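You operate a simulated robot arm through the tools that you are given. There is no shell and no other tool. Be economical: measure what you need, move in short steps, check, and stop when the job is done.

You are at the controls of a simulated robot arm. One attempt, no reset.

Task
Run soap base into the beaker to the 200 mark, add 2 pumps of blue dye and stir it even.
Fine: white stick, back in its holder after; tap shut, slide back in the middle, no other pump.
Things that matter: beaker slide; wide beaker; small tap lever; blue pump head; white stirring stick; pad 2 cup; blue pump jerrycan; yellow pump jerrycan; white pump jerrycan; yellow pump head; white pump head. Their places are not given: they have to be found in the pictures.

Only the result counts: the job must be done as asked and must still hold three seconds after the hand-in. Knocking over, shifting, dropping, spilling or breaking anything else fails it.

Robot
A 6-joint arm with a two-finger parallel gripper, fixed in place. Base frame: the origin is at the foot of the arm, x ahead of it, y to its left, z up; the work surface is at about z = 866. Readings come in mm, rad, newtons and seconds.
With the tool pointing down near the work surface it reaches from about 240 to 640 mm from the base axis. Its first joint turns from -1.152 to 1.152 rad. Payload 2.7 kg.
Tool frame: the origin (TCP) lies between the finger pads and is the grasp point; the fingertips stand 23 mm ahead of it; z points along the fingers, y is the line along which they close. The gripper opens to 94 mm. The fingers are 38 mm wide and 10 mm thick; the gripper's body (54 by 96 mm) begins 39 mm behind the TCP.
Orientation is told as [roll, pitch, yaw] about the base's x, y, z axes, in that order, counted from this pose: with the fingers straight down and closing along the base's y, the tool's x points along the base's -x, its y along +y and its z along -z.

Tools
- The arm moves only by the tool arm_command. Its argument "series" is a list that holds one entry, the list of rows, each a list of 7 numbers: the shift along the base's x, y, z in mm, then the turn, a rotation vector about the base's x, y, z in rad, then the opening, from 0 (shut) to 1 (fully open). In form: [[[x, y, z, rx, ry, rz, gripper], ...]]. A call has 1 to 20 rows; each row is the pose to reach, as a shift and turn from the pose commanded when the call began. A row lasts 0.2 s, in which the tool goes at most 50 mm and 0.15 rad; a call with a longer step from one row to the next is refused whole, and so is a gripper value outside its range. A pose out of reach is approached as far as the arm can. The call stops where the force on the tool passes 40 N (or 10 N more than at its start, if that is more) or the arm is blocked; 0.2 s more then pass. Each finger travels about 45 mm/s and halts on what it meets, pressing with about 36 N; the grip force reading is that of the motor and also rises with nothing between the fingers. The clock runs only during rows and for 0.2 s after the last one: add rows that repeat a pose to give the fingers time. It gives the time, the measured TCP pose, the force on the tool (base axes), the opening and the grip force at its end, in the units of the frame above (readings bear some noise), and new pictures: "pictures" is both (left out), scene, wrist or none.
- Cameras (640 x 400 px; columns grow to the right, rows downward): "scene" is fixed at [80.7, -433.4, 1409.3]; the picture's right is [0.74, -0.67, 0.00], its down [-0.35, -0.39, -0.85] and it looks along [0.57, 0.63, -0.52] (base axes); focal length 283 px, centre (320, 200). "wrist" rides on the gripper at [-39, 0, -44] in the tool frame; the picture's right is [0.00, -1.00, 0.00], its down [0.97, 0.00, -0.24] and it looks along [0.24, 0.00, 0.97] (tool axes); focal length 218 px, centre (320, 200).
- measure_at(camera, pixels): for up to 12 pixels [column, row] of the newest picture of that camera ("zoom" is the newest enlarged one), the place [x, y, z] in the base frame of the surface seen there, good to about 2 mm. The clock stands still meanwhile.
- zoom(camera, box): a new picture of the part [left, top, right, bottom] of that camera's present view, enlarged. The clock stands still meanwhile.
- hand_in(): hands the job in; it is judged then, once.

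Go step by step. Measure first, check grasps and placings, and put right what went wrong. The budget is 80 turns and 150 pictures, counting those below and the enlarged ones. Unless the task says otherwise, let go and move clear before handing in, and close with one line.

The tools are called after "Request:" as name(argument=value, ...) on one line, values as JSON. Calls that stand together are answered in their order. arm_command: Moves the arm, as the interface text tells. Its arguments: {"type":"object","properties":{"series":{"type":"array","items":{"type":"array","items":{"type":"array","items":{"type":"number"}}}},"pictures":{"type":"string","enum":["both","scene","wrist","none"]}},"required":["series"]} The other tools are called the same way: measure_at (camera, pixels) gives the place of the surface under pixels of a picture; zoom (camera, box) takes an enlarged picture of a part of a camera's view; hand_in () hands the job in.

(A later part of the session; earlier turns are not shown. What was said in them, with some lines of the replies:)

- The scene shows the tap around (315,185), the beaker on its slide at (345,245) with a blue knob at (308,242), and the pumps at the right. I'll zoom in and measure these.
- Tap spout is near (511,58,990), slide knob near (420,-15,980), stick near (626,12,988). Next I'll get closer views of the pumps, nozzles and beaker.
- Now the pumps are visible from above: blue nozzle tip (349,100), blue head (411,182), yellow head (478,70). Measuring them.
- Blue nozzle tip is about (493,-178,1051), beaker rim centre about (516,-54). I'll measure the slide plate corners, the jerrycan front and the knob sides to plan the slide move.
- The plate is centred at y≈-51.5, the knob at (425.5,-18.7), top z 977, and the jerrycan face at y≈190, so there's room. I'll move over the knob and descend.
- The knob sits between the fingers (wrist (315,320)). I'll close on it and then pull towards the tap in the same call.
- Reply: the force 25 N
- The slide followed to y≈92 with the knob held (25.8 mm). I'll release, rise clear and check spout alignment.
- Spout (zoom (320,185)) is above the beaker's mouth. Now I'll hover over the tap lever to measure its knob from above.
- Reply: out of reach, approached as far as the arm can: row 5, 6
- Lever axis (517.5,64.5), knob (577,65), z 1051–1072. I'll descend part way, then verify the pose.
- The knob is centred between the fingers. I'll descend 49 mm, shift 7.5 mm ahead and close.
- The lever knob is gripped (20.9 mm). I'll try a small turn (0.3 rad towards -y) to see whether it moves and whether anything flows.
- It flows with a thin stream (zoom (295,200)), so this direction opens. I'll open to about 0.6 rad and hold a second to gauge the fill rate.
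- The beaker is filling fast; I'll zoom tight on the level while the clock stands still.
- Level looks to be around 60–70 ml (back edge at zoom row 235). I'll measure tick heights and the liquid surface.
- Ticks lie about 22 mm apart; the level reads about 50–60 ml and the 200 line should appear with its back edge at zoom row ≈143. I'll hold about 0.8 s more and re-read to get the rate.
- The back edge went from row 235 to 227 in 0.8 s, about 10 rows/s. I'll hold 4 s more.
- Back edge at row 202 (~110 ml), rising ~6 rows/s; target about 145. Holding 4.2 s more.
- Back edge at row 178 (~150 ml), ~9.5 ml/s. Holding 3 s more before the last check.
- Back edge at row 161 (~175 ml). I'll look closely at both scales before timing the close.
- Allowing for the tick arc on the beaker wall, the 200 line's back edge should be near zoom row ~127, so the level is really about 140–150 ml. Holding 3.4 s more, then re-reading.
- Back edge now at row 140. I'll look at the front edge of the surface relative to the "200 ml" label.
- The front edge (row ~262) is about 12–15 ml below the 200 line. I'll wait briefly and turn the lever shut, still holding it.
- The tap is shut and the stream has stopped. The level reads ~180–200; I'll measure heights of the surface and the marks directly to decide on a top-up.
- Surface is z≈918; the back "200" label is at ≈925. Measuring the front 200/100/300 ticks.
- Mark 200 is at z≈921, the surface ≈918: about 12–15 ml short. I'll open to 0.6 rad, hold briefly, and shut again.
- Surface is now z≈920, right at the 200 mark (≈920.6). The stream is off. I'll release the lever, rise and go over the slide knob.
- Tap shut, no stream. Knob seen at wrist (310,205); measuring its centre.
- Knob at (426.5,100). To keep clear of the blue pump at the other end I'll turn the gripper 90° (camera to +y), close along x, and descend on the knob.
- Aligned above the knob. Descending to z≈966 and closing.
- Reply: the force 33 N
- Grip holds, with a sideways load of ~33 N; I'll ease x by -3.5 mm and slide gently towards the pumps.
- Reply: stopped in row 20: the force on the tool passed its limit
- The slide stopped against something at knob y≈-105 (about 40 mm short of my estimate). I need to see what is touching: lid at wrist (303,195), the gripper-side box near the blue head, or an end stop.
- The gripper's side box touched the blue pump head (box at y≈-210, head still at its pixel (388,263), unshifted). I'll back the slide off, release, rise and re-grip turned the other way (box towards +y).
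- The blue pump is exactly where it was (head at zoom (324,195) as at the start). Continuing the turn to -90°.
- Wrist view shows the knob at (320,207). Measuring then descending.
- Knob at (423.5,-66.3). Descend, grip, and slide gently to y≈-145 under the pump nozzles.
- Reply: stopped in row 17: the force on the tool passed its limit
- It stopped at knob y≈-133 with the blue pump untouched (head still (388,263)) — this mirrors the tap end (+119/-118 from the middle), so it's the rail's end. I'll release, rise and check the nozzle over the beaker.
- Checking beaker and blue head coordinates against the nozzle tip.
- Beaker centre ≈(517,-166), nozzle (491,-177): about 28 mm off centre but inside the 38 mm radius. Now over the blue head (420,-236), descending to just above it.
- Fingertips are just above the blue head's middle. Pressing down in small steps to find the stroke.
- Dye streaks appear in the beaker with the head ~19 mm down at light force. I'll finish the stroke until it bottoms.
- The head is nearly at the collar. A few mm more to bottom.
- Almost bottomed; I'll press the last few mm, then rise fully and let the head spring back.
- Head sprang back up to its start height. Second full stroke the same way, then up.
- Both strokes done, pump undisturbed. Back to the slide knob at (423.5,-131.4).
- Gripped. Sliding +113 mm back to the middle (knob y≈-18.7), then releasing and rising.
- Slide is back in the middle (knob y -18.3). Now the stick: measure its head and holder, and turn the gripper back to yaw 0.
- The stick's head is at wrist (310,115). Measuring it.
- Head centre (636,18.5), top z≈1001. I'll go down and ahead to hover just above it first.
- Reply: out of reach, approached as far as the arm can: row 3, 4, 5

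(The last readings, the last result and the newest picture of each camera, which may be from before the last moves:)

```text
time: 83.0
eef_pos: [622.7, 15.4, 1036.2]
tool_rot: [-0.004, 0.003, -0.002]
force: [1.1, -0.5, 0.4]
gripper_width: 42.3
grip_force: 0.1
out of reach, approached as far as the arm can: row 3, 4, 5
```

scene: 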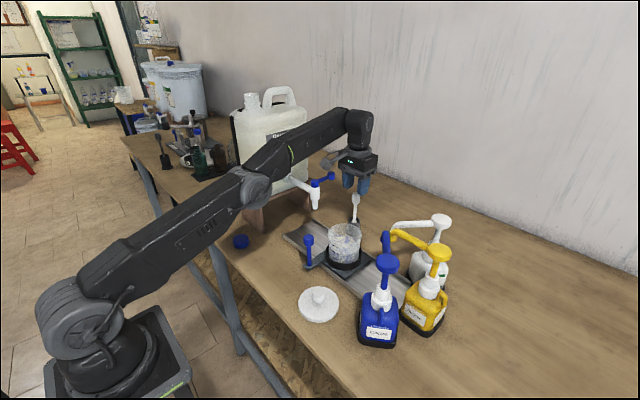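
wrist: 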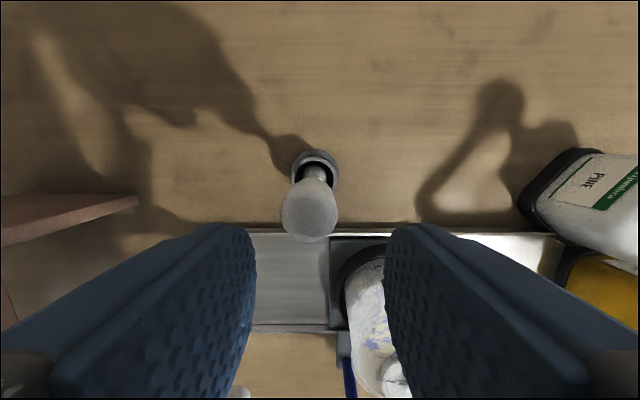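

Reach limits x to ~623 at this height; lower down it extends further, and the pads are 38 mm wide. Descend to z≈984 with +9 mm x.

Request:
arm_command(series=[[[2, 2, -20, 0, 0, 0, 0.45], [6, 3, -40, 0, 0, 0, 0.45], [9, 3, -52, 0, 0, 0, 0.45], [11, 3, -54, 0, 0, 0, 0.45], [11, 3, -54, 0, 0, 0, 0.45]]])

Request:
zoom(camera="scene", box=[295, 145, 405, 245])

```text
time: 84.2
eef_pos: [633.3, 20.4, 983.3]
tool_rot: [-0.004, 0.004, -0.002]
force: [-0.4, -0.5, 0.4]
gripper_width: 42.4
grip_force: 0.1
```

scene: 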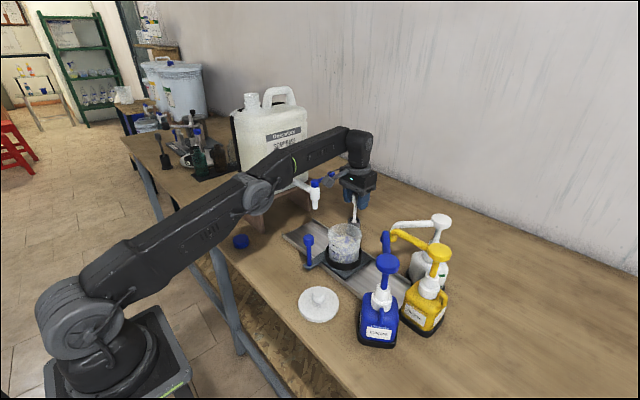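
wrist: 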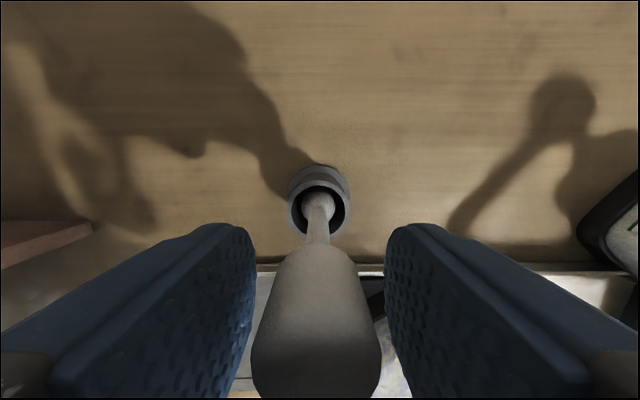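

```text
4.00 times, centred on (350, 195) of scene
```

zoom: 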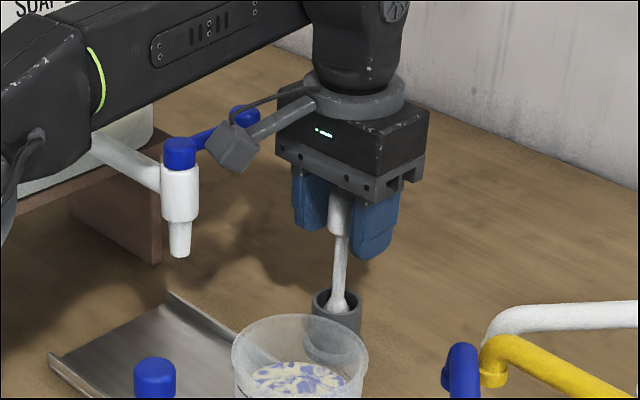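

The head is between the pads and the side box hangs clear of the lever (force ~0). Closing on the stick and lifting 20 mm to check.

Request:
arm_command(series=[[[0, -1, 0, 0, 0, 0, 0.2], [0, -1, 0, 0, 0, 0, 0], [0, -1, 0, 0, 0, 0, 0], [0, -1, 0, 0, 0, 0, 0], [-1, -1, 8, 0, 0, 0, 0], [-3, -1, 20, 0, 0, 0, 0], [-3, -1, 20, 0, 0, 0, 0]]])

Request:
zoom(camera="scene", box=[295, 145, 405, 245])

```text
time: 85.8
eef_pos: [630.9, 17.5, 1002.4]
tool_rot: [-0.003, 0.003, -0.002]
force: [-0.7, 0.0, -0.2]
gripper_width: 22.6
grip_force: 36.2
```

scene: 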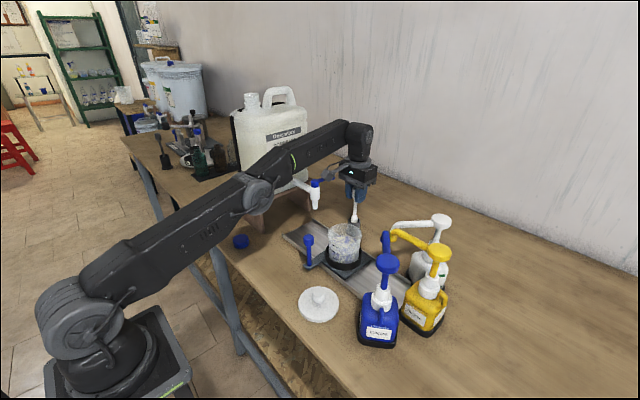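
wrist: 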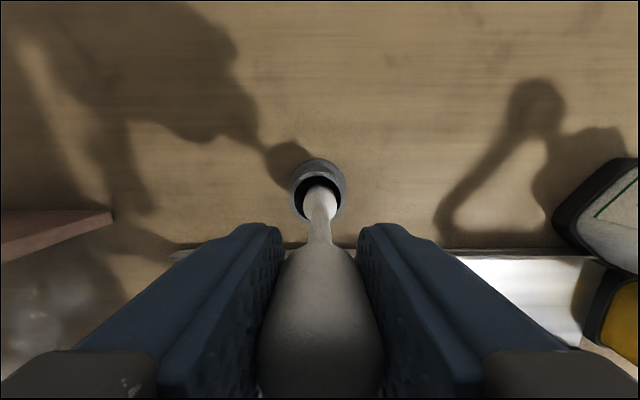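

```text
4.00 times, centred on (350, 195) of scene
```

zoom: 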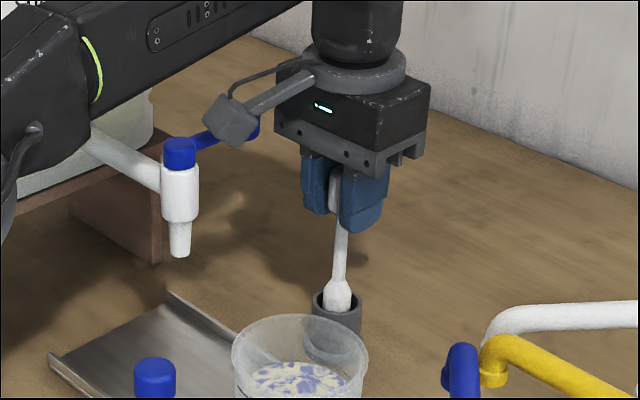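

Stick is held (22.6 mm) and rising out of its holder. I'll lift it along a path that clears the lever and reach limit, to above the beaker centre.

Request:
arm_command(series=[[[-4, 0, 15, 0, 0, 0, 0], [-7.5, 0, 27, 0, 0, 0, 0], [-12, -4, 40, 0, 0, 0, 0], [-18, -14, 57, 0, 0, 0, 0], [-28, -30, 75, 0, 0, 0, 0], [-45, -48, 90, 0, 0, 0, 0], [-70, -62, 98, 0, 0, 0, 0], [-95, -70, 98, 0, 0, 0, 0], [-117, -72, 98, 0, 0, 0, 0], [-117, -72, 98, 0, 0, 0, 0]]])

Request:
zoom(camera="scene", box=[290, 155, 420, 275])

```text
time: 88.0
eef_pos: [514.3, -52.4, 1102.1]
tool_rot: [-0.002, 0.003, -0.001]
force: [0.4, 0.4, -0.1]
gripper_width: 22.6
grip_force: 36.1
```

scene: 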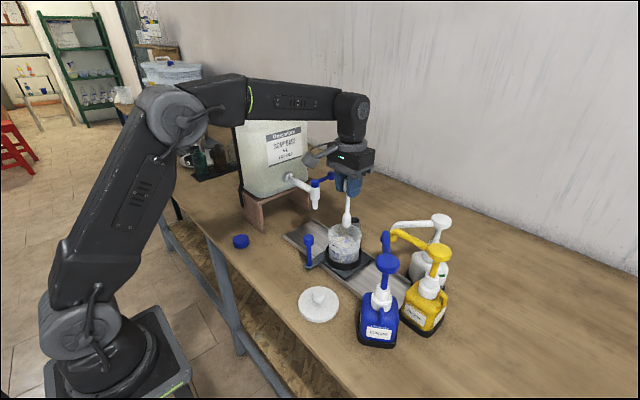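
wrist: 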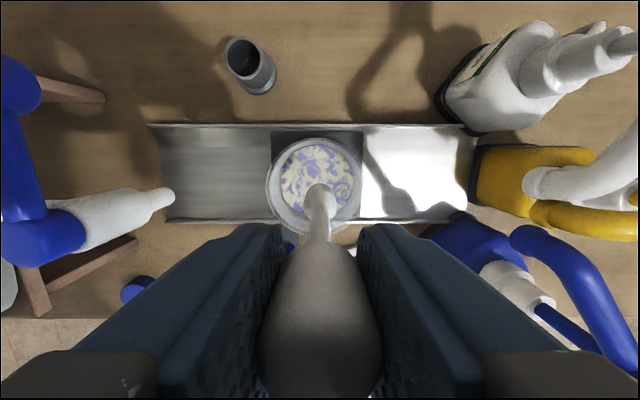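

```text
3.33 times, centred on (355, 215) of scene
```

zoom: 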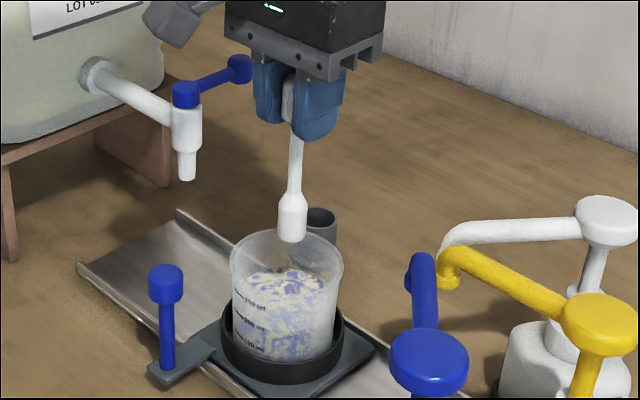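

The stick hangs above the beaker. I'll measure its bottom end and the beaker rim for the stirring depth.

Request:
measure_at(camera="zoom", pixels=[[292, 236], [292, 225], [283, 215], [303, 215], [295, 170], [290, 285], [320, 283]])

Request:
measure_at(camera="wrist", pixels=[[322, 188], [322, 195], [285, 185], [345, 180], [315, 150], [268, 190], [362, 190], [315, 141]])

```text
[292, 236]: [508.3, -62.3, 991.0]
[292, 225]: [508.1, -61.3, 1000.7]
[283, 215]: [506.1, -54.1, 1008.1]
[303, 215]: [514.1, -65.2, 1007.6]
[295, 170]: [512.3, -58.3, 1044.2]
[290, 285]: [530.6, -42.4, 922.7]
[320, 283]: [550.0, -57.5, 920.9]
```

```text
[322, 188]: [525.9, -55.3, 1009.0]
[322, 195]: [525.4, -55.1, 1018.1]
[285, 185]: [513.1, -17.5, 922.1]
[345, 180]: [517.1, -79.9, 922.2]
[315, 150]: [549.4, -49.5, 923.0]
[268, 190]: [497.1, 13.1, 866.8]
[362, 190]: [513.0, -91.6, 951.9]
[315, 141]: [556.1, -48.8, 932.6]
```

Stick end z≈988, axis ≈(517,-56); beaker centre ≈(516,-51). Centre it and lower to z≈895 (about 13 mm off the floor).

Request:
arm_command(series=[[[-1, 4.5, 0, 0, 0, 0, 0], [-1, 4.5, -25, 0, 0, 0, 0], [-1, 4.5, -48, 0, 0, 0, 0], [-1, 4.5, -64, 0, 0, 0, 0], [-1, 4.5, -76, 0, 0, 0, 0], [-1, 4.5, -86, 0, 0, 0, 0], [-1, 4.5, -93, 0, 0, 0, 0], [-1, 4.5, -93, 0, 0, 0, 0]]])

Request:
zoom(camera="scene", box=[290, 155, 420, 275])

```text
time: 89.8
eef_pos: [511.9, -49.7, 1007.7]
tool_rot: [-0.004, 0.002, -0.001]
force: [0.6, -0.7, -0.1]
gripper_width: 22.8
grip_force: 35.4
```

scene: 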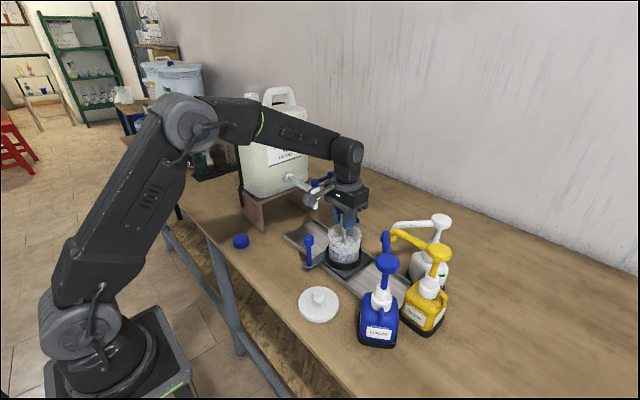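
wrist: 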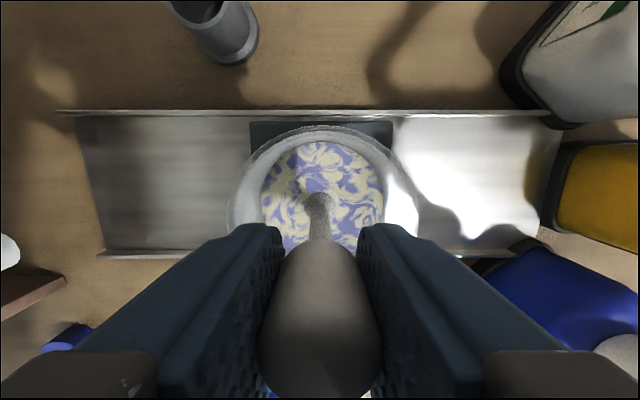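

```text
3.33 times, centred on (355, 215) of scene
```

zoom: 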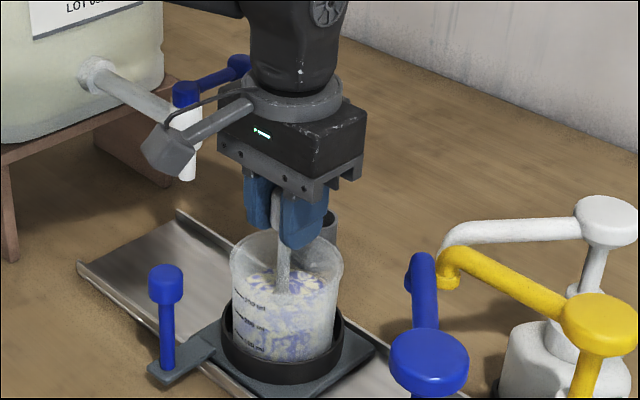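

Stick is in the liquid, no contact. Stirring two circles of 15 mm radius.

Request:
arm_command(series=[[[8, 0, 0, 0, 0, 0, 0], [15, 0, 0, 0, 0, 0, 0], [12.1, 8.8, 0, 0, 0, 0, 0], [4.6, 14.3, 0, 0, 0, 0, 0], [-4.6, 14.3, 0, 0, 0, 0, 0], [-12.1, 8.8, 0, 0, 0, 0, 0], [-15, 0, 0, 0, 0, 0, 0], [-12.1, -8.8, 0, 0, 0, 0, 0], [-4.6, -14.3, 0, 0, 0, 0, 0], [4.6, -14.3, 0, 0, 0, 0, 0], [12.1, -8.8, 0, 0, 0, 0, 0], [15, 0, 0, 0, 0, 0, 0], [12.1, 8.8, 0, 0, 0, 0, 0], [4.6, 14.3, 0, 0, 0, 0, 0], [-4.6, 14.3, 0, 0, 0, 0, 0], [-12.1, 8.8, 0, 0, 0, 0, 0], [-15, 0, 0, 0, 0, 0, 0], [-12.1, -8.8, 0, 0, 0, 0, 0], [-4.6, -14.3, 0, 0, 0, 0, 0], [0, 0, 0, 0, 0, 0, 0]]], pictures="wrist")

```text
time: 94.0
eef_pos: [512.4, -49.2, 1007.4]
tool_rot: [-0.003, 0.003, -0.002]
force: [-0.1, -0.3, 0.0]
gripper_width: 22.6
grip_force: 36.3
```

wrist: 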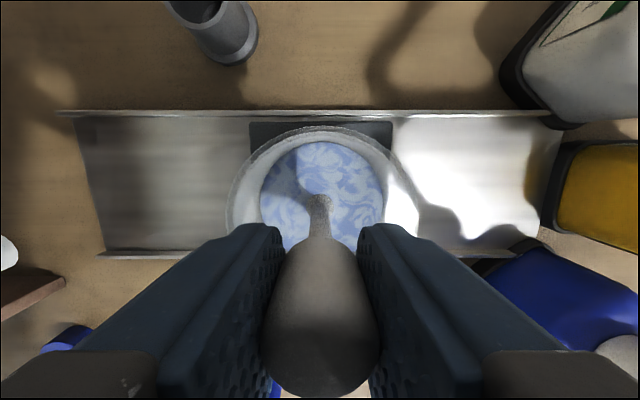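

Mixing well: the swirls are much paler. Two more circles.

Request:
arm_command(series=[[[8, 0, 0, 0, 0, 0, 0], [15, 0, 0, 0, 0, 0, 0], [12.1, 8.8, 0, 0, 0, 0, 0], [4.6, 14.3, 0, 0, 0, 0, 0], [-4.6, 14.3, 0, 0, 0, 0, 0], [-12.1, 8.8, 0, 0, 0, 0, 0], [-15, 0, 0, 0, 0, 0, 0], [-12.1, -8.8, 0, 0, 0, 0, 0], [-4.6, -14.3, 0, 0, 0, 0, 0], [4.6, -14.3, 0, 0, 0, 0, 0], [12.1, -8.8, 0, 0, 0, 0, 0], [15, 0, 0, 0, 0, 0, 0], [12.1, 8.8, 0, 0, 0, 0, 0], [4.6, 14.3, 0, 0, 0, 0, 0], [-4.6, 14.3, 0, 0, 0, 0, 0], [-12.1, 8.8, 0, 0, 0, 0, 0], [-15, 0, 0, 0, 0, 0, 0], [-12.1, -8.8, 0, 0, 0, 0, 0], [-4.6, -14.3, 0, 0, 0, 0, 0], [0, 0, 0, 0, 0, 0, 0]]], pictures="wrist")

```text
time: 98.2
eef_pos: [511.6, -49.5, 1008.0]
tool_rot: [-0.002, 0.003, -0.002]
force: [0.1, 0.2, 0.0]
gripper_width: 22.5
grip_force: 35.8
```

wrist: 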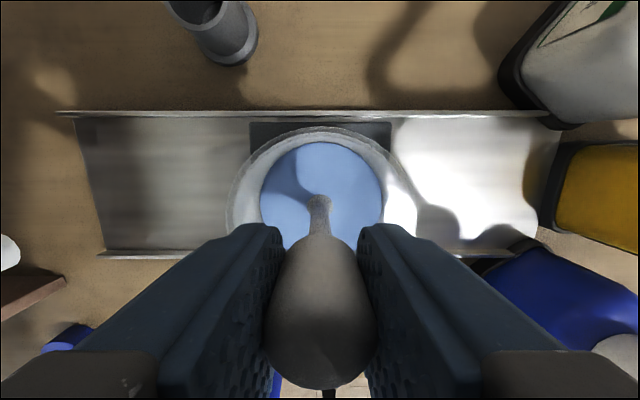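

The colour is even (only a shadow remains). One more circle for margin, then lift straight out and pause over the beaker.

Request:
arm_command(series=[[[8, 0, 0, 0, 0, 0, 0], [15, 0, 0, 0, 0, 0, 0], [12.1, 8.8, 0, 0, 0, 0, 0], [4.6, 14.3, 0, 0, 0, 0, 0], [-4.6, 14.3, 0, 0, 0, 0, 0], [-12.1, 8.8, 0, 0, 0, 0, 0], [-15, 0, 0, 0, 0, 0, 0], [-12.1, -8.8, 0, 0, 0, 0, 0], [-4.6, -14.3, 0, 0, 0, 0, 0], [4.6, -14.3, 0, 0, 0, 0, 0], [0, 0, 0, 0, 0, 0, 0], [0, 0, 0, 0, 0, 0, 0], [0, 0, 15, 0, 0, 0, 0], [0, 0, 30, 0, 0, 0, 0], [0, 0, 45, 0, 0, 0, 0], [0, 0, 60, 0, 0, 0, 0], [0, 0, 75, 0, 0, 0, 0], [0, 0, 93, 0, 0, 0, 0], [0, 0, 93, 0, 0, 0, 0], [0, 0, 93, 0, 0, 0, 0]]])

Request:
zoom(camera="scene", box=[290, 155, 420, 275])

Request:
measure_at(camera="wrist", pixels=[[231, 52], [270, 52], [248, 40], [250, 75], [248, 94], [228, 75], [275, 70]])

```text
time: 102.4
eef_pos: [512.7, -49.0, 1100.8]
tool_rot: [-0.003, 0.002, -0.002]
force: [0.5, -0.1, 0.1]
gripper_width: 22.3
grip_force: 35.7
```

scene: 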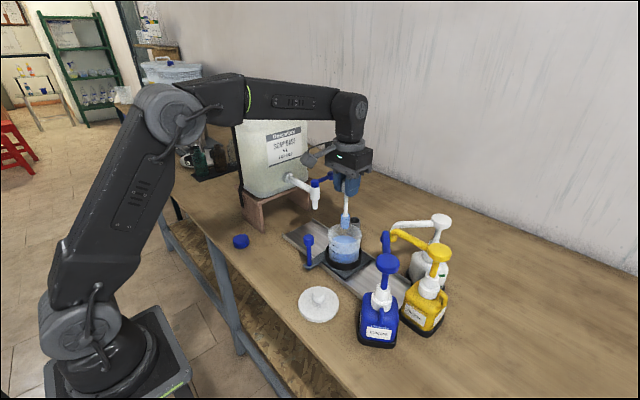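
wrist: 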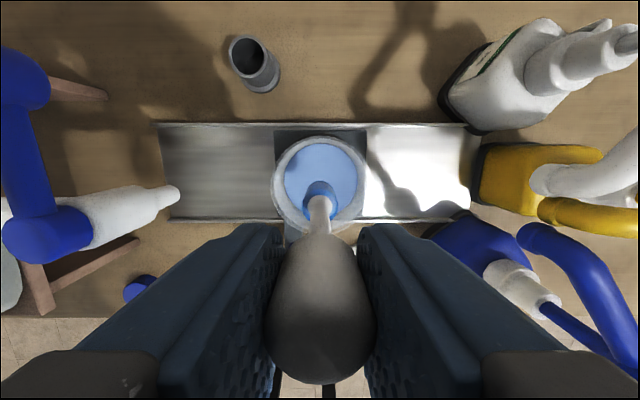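

```text
3.33 times, centred on (355, 215) of scene
```

zoom: 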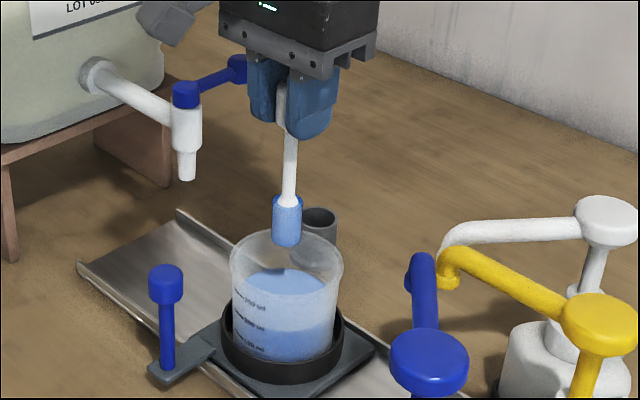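

```text
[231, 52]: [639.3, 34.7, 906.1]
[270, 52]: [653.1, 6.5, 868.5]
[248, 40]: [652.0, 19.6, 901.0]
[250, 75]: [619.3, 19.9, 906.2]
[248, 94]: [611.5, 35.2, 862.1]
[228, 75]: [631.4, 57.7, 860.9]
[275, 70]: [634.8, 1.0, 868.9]
```

The mix is uniformly blue. I'll carry the stick back along the reverse path to just above the holder (centre ≈(636,19)).

Request:
arm_command(series=[[[0, 0, 0, 0, 0, 0, 0], [0, 0, 0, 0, 0, 0, 0], [23, -2.5, 0, 0, 0, 0, 0], [48, 5.5, 0, 0, 0, 0, 0], [73, 19.5, -8, 0, 0, 0, 0], [90, 37.5, -23, 0, 0, 0, 0], [100, 53.5, -41, 0, 0, 0, 0], [106, 63.5, -56, 0, 0, 0, 0], [110.5, 67.5, -66, 0, 0, 0, 0], [110.5, 67.5, -66, 0, 0, 0, 0]]])

Request:
zoom(camera="wrist", box=[270, 140, 370, 240])

Request:
zoom(camera="scene", box=[325, 175, 385, 245])

```text
time: 104.6
eef_pos: [623.5, 18.7, 1035.8]
tool_rot: [-0.003, 0.004, 0.0]
force: [-0.3, 0.7, -0.8]
gripper_width: 22.3
grip_force: 35.8
```

scene: 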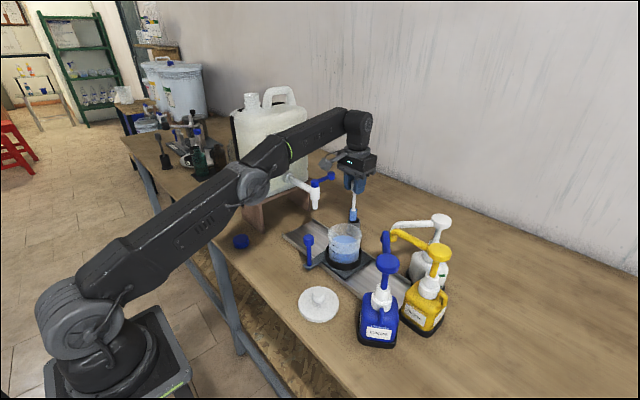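
wrist: 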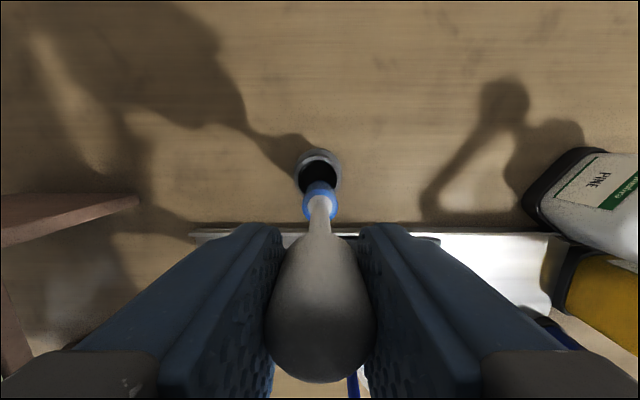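

```text
4.00 times, centred on (320, 190) of wrist
```

zoom: 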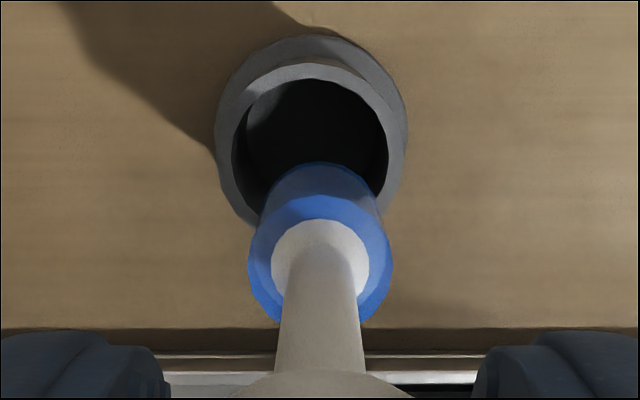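

```text
5.71 times, centred on (355, 210) of scene
```

zoom: 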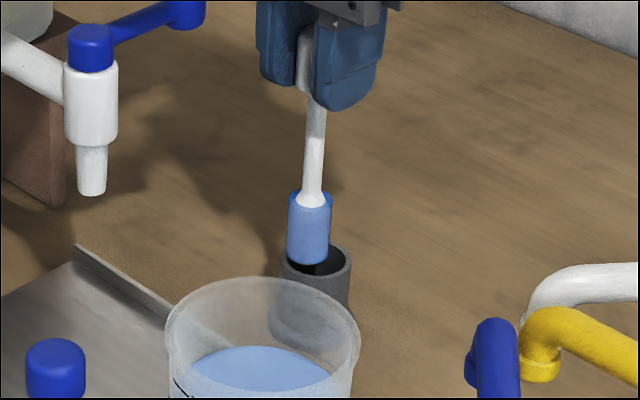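

The bulb hangs over the holder's mouth, a few mm short in x due to reach, which grows as it goes down. I'll lower along the arc.

Request:
arm_command(series=[[[2, 1, -8, 0, 0, 0, 0], [4, 1, -16, 0, 0, 0, 0], [6, 1, -25, 0, 0, 0, 0], [7.5, 1, -32, 0, 0, 0, 0], [9, 1, -40, 0, 0, 0, 0], [10, 1, -46, 0, 0, 0, 0], [10, 1, -46, 0, 0, 0, 0]]])

Request:
zoom(camera="scene", box=[325, 175, 385, 245])

```text
time: 105.3
eef_pos: [627.0, 18.9, 1028.6]
tool_rot: [-0.006, -0.017, 0.0]
force: [0.6, 1.0, 4.4]
gripper_width: 22.3
grip_force: 36.4
stopped in row 3: the force on the tool passed its limit (the readings are from after the stop); the commanded pose is now the measured one
```

scene: 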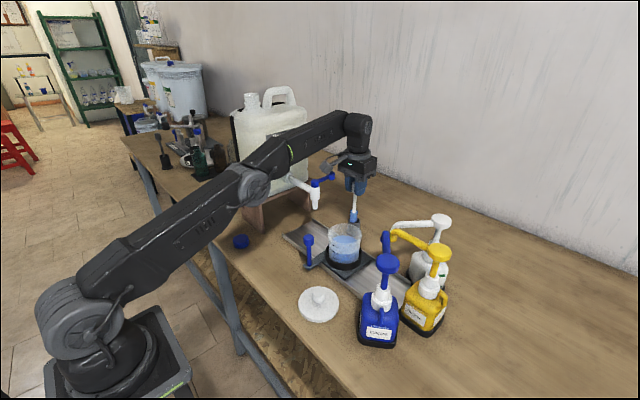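
wrist: 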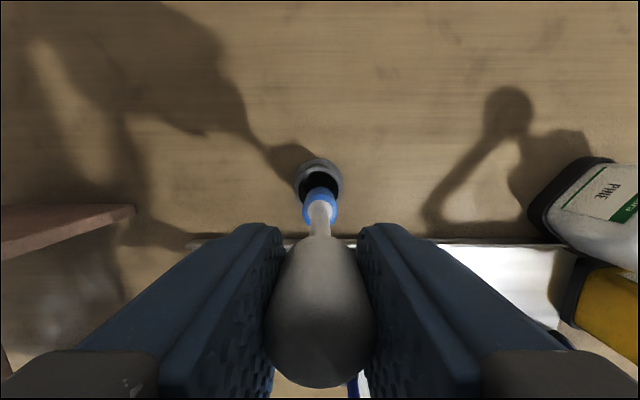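

```text
5.71 times, centred on (355, 210) of scene
```

zoom: 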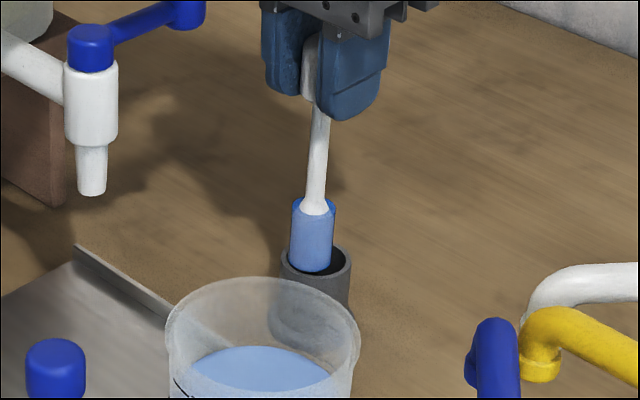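

The bulb's tip rests on the near rim: it needs ~8 mm more in +x. I'll lift a little and tilt the stick so the bulb swings outward (pitch about -0.09), then look.

Request:
arm_command(series=[[[-1, 0, 6, 0, 0, 0, 0], [-2, 0.5, 10, 0, -0.04, 0, 0], [-3, 0.5, 10, 0, -0.075, 0, 0], [-3, 0.5, 10, 0, -0.075, 0, 0]]])

Request:
zoom(camera="wrist", box=[270, 140, 370, 240])

Request:
zoom(camera="scene", box=[325, 175, 385, 245])

Request:
measure_at(camera="zoom", pixels=[[315, 262], [303, 235], [325, 235], [318, 190], [322, 130], [285, 270], [348, 265], [325, 248], [317, 283]])

```text
time: 106.3
eef_pos: [625.0, 21.3, 1037.7]
tool_rot: [-0.005, -0.092, -0.001]
force: [0.0, 0.8, 0.3]
gripper_width: 22.3
grip_force: 36.2
```

scene: 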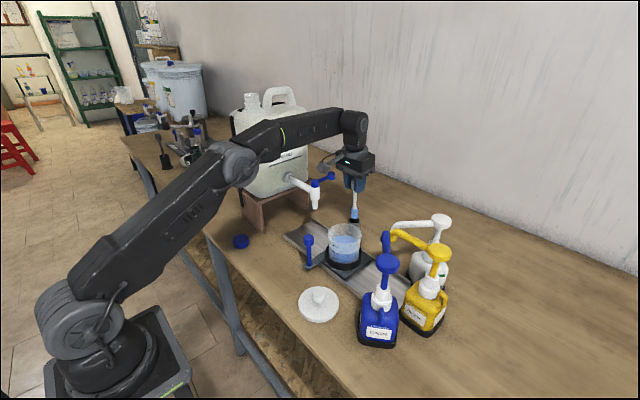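
wrist: 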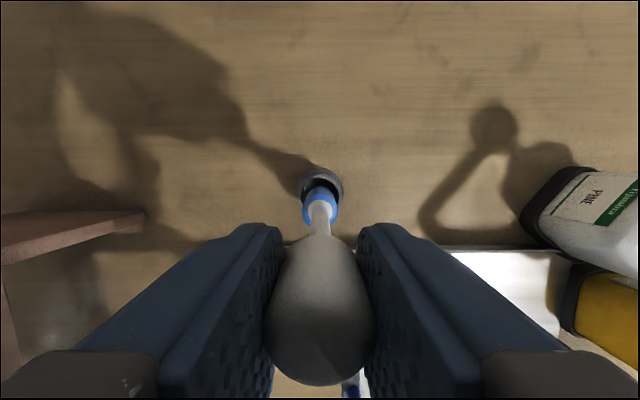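

```text
4.00 times, centred on (320, 190) of wrist
```

zoom: 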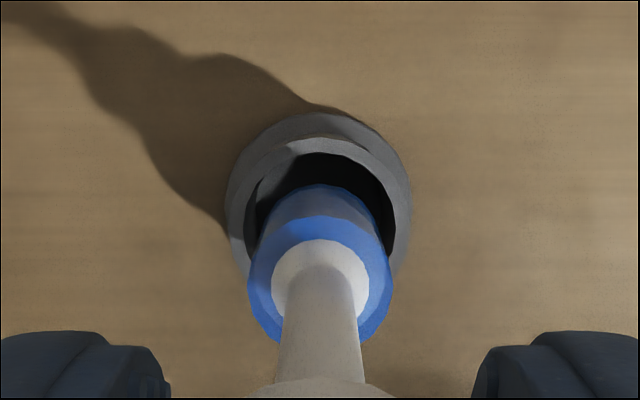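

```text
5.71 times, centred on (355, 210) of scene
```

zoom: 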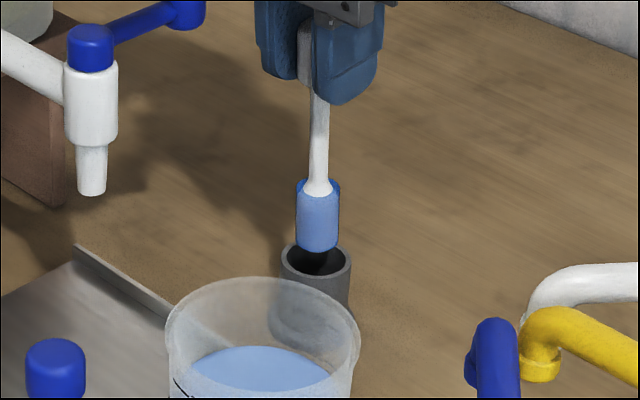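

```text
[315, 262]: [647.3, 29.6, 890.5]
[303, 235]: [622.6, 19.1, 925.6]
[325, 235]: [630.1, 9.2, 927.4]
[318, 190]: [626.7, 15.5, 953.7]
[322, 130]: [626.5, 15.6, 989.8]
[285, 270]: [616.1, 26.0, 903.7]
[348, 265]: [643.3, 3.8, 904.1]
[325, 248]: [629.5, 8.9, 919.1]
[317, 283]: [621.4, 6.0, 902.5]
```

The stick itself hangs vertical now (it had rotated slightly in the grip); bulb centre ≈(630,17.5), holder ≈(634,19). I'll add a bit more tilt and lower into the holder, untilting on the way.

Request:
arm_command(series=[[[0, 0, 0, 0, -0.045, 0, 0], [0, 0, -6, 0, -0.045, 0, 0], [0.5, 0, -12, 0, -0.045, 0, 0], [1, 0, -18, 0, -0.045, 0, 0], [1, 0, -18, 0, -0.045, 0, 0]]])

Request:
zoom(camera="scene", box=[325, 175, 385, 245])

Request:
zoom(camera="wrist", box=[270, 140, 370, 240])

```text
time: 107.5
eef_pos: [625.7, 20.8, 1020.1]
tool_rot: [-0.005, -0.136, -0.002]
force: [0.1, 0.6, -0.6]
gripper_width: 22.4
grip_force: 36.2
```

scene: 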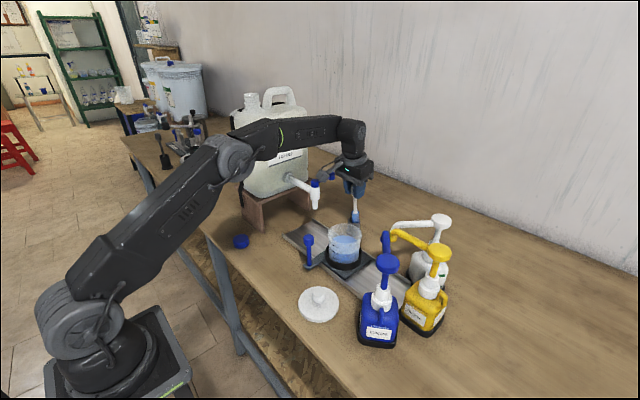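
wrist: 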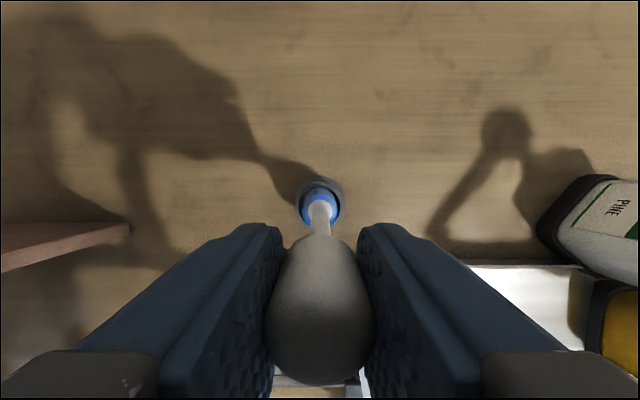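

```text
5.71 times, centred on (355, 210) of scene
```

zoom: 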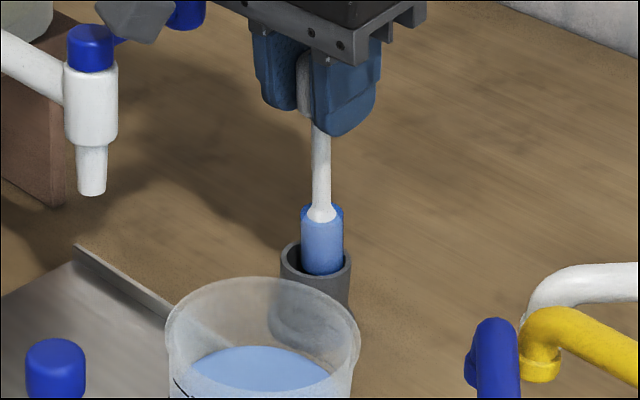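

```text
4.00 times, centred on (320, 190) of wrist
```

zoom: 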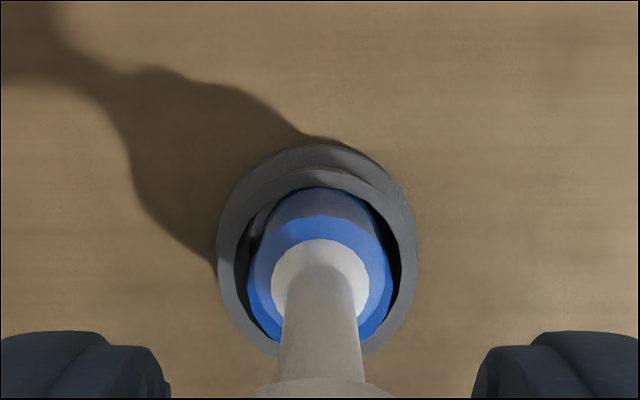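

The bulb is inside the mouth with no contact force. Continuing down to the seat, easing the tilt.

Request:
arm_command(series=[[[1, 0, -6, 0, 0.003, 0, 0], [2, 0, -12, 0, 0.01, 0, 0], [3, 0, -18, 0, 0.02, 0, 0], [4, 0, -24, 0, 0.028, 0, 0], [5, 0, -30, 0, 0.036, 0, 0], [5.5, 0, -34, 0, 0.042, 0, 0], [5.5, 0, -34, 0, 0.042, 0, 0]]])

Request:
zoom(camera="scene", box=[315, 165, 385, 245])

```text
time: 109.1
eef_pos: [632.5, 19.9, 988.9]
tool_rot: [-0.005, -0.103, 0.0]
force: [-5.1, -3.1, 28.5]
gripper_width: 22.5
grip_force: 36.3
```

scene: 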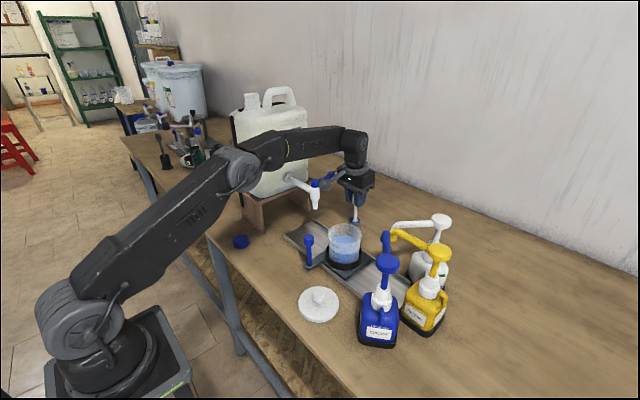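
wrist: 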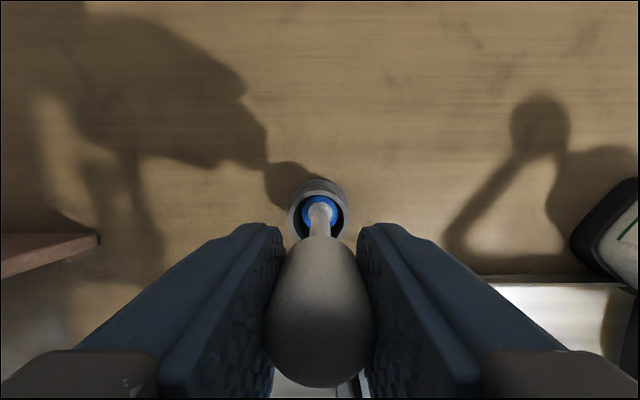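

```text
5.00 times, centred on (350, 205) of scene
```

zoom: 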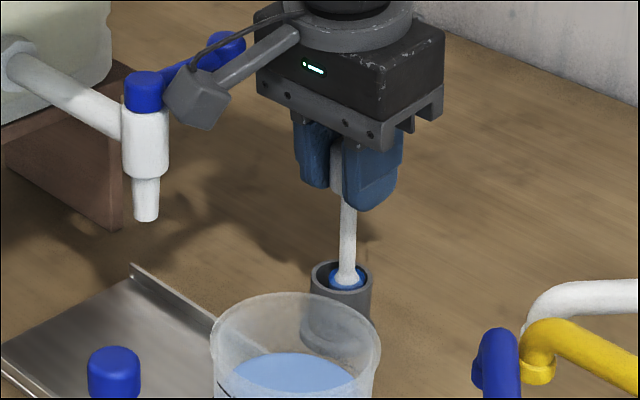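

It is seated (28 N downward, shoulder at the rim as originally). I'll relieve the load slightly and open.

Request:
arm_command(series=[[[0, 0, 3, 0, 0, 0, 0], [0, 0, 3, 0, 0, 0, 0.15], [0, 0, 3, 0, 0, 0, 0.3], [0, 0, 3, 0, 0, 0, 0.45], [0, 0, 3, 0, 0, 0, 0.45], [0, 0, 3, 0, 0, 0, 0.45]]])

Request:
zoom(camera="scene", box=[315, 165, 385, 245])

```text
time: 110.5
eef_pos: [631.3, 19.7, 987.6]
tool_rot: [-0.005, -0.093, 0.001]
force: [-0.9, -8.0, -4.5]
gripper_width: 42.7
grip_force: 0.2
```

scene: 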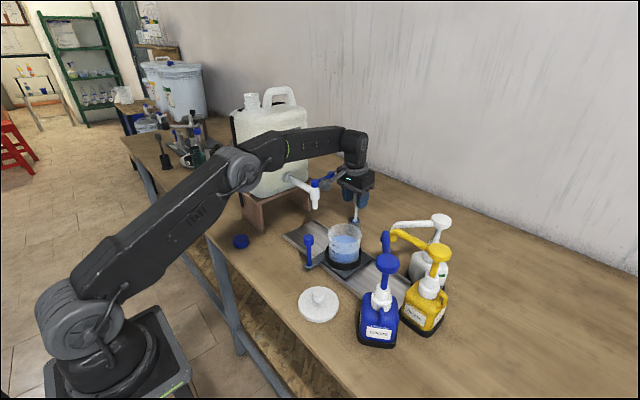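
wrist: 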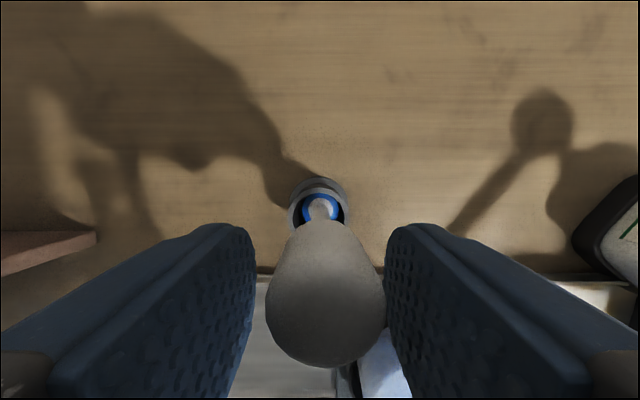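

```text
5.00 times, centred on (350, 205) of scene
```

zoom: 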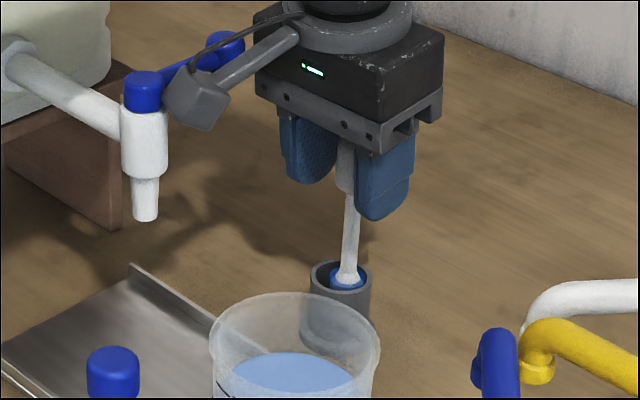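

Released. There's an 8 N sideways reading; I'll check whether the side box touches the tap before rising.

Request:
measure_at(camera="zoom", pixels=[[200, 100], [175, 100], [220, 110], [190, 80], [145, 95], [145, 80], [225, 45], [205, 60], [350, 165], [375, 185]])

Request:
zoom(camera="scene", box=[305, 160, 345, 210])

```text
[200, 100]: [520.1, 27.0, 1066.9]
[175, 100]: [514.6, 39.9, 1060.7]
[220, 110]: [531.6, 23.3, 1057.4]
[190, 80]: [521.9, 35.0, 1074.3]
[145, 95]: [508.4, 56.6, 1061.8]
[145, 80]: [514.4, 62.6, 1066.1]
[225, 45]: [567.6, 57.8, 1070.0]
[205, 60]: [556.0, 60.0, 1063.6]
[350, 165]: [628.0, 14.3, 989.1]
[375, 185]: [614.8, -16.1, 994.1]
```

```text
8.00 times, centred on (325, 185) of scene
```

zoom: 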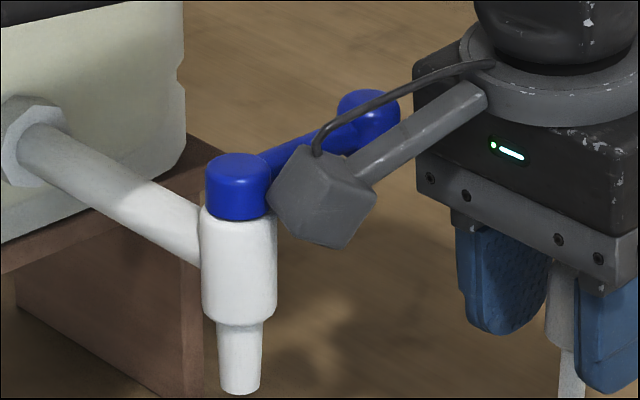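

The box is very close to (maybe brushing) the tap hub; moving -y frees both it and the finger next to the stick. Shift -5 mm y, then rise along the clear path.

Request:
arm_command(series=[[[0, -3, 0, 0, 0, 0, 0.5], [0, -6, 1, 0, 0, 0, 0.55], [-1, -6, 10, 0, 0, 0, 0.55], [-4, -6, 22, 0, 0, 0, 0.55], [-8, -6, 35, 0, 0, 0, 0.55], [-12, -10, 50, 0, 0, 0, 0.55], [-20, -20, 70, 0, 0.03, 0, 0.55], [-35, -35, 90, 0, 0.06, 0, 0.5], [-65, -55, 105, 0, 0.09, 0, 0.4], [-100, -75, 120, 0, 0.09, 0, 0.3], [-140, -90, 130, 0, 0.09, 0, 0.3], [-180, -90, 140, 0, 0.09, 0, 0.3], [-180, -90, 140, 0, 0.09, 0, 0.3]]])

Request:
zoom(camera="scene", box=[290, 155, 390, 275])

```text
time: 113.3
eef_pos: [452.2, -70.7, 1127.2]
tool_rot: [-0.006, -0.003, 0.0]
force: [0.2, 0.4, 0.2]
gripper_width: 28.2
grip_force: 0.0
```

scene: 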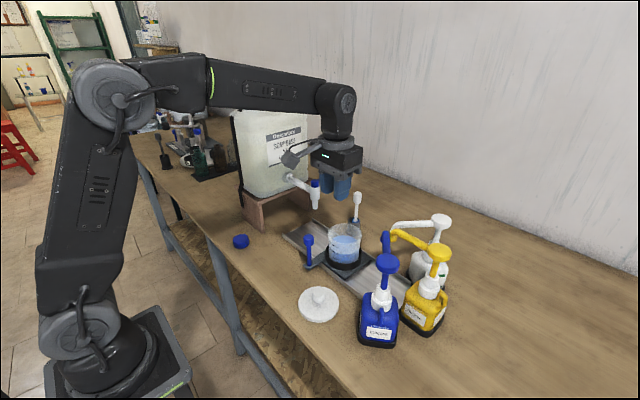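
wrist: 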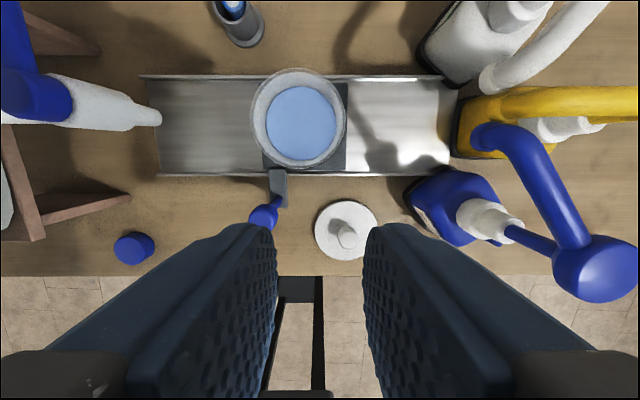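

```text
3.33 times, centred on (340, 215) of scene
```

zoom: 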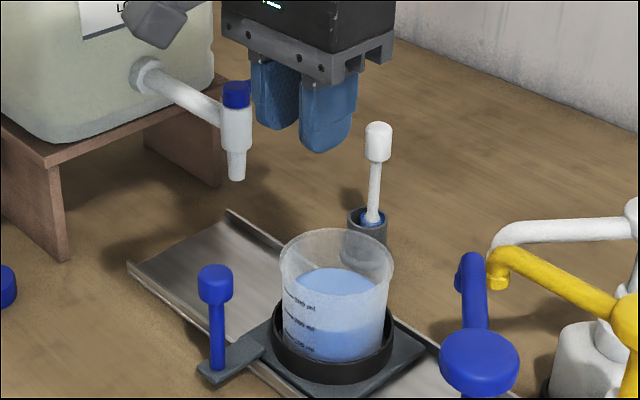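

The stick stands in its holder and the beaker is evenly blue. I'll move the arm away to verify the lever, level and everything else.

Request:
arm_command(series=[[[-25, 0, 25, 0, 0, 0, 0.3], [-50, 0, 45, 0, 0, 0, 0.3], [-80, 0, 60, 0, 0, 0, 0.3], [-100, 30, 70, 0, 0, 0, 0.3], [-100, 75, 80, 0, 0, 0, 0.3], [-100, 120, 90, 0, 0, 0, 0.3], [-100, 165, 90, 0, 0, 0, 0.3], [-100, 200, 90, 0, 0, 0, 0.3], [-100, 200, 90, 0, 0, 0, 0.3]]])

Request:
zoom(camera="scene", box=[290, 155, 390, 275])

Request:
measure_at(camera="scene", pixels=[[331, 176], [315, 181], [308, 240], [325, 178]])

Request:
zoom(camera="scene", box=[300, 165, 345, 205])

```text
time: 115.3
eef_pos: [351.1, 132.9, 1218.8]
tool_rot: [-0.006, -0.003, -0.002]
force: [-0.5, -0.1, -0.7]
gripper_width: 28.4
grip_force: 0.2
```

scene: 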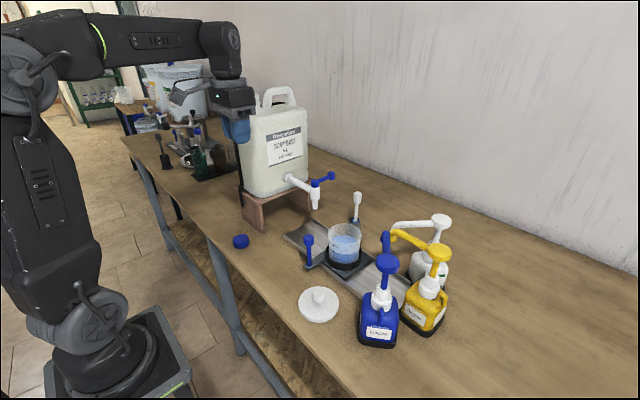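
wrist: 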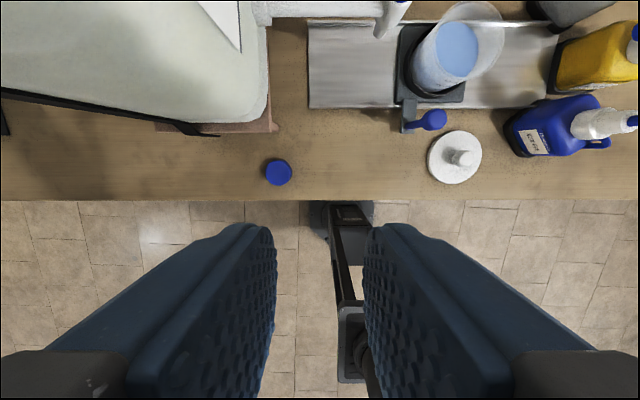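

```text
3.33 times, centred on (340, 215) of scene
```

zoom: 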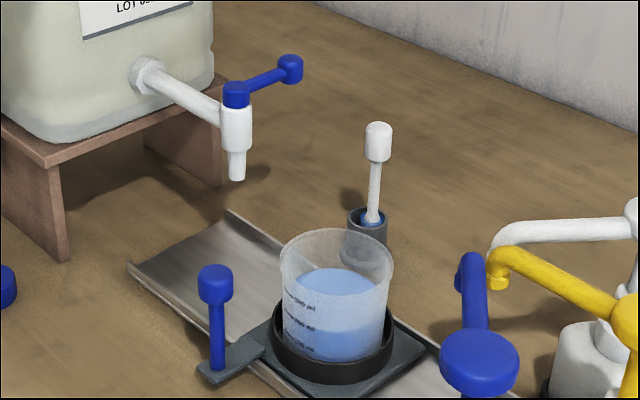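

```text
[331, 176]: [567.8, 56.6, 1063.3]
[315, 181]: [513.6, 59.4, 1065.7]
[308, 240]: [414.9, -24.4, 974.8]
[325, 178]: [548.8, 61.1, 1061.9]
```

```text
10.00 times, centred on (322, 185) of scene
```

zoom: 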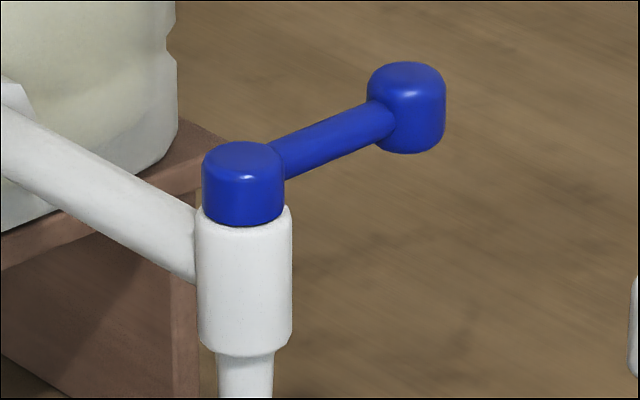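

The tap lever is back where it started (568,57) with no stream or drip. The slide knob is at its starting spot, the stick is in its holder, the liquid is evenly blue at the 200 mark, and the pumps and lid are unmoved, so I'm handing in.

Request:
hand_in()

```text
The job is handed in.
```

I've handed it in: the beaker holds soap base to about the 200 mark (read from the pictures), with two pumps of blue dye stirred even. The stick is back in its holder, the tap is shut, the slide is in the middle, and no other pump was used. The gripper's side box touched the blue pump head once and may have brushed the tap, but the pictures show neither one moved.
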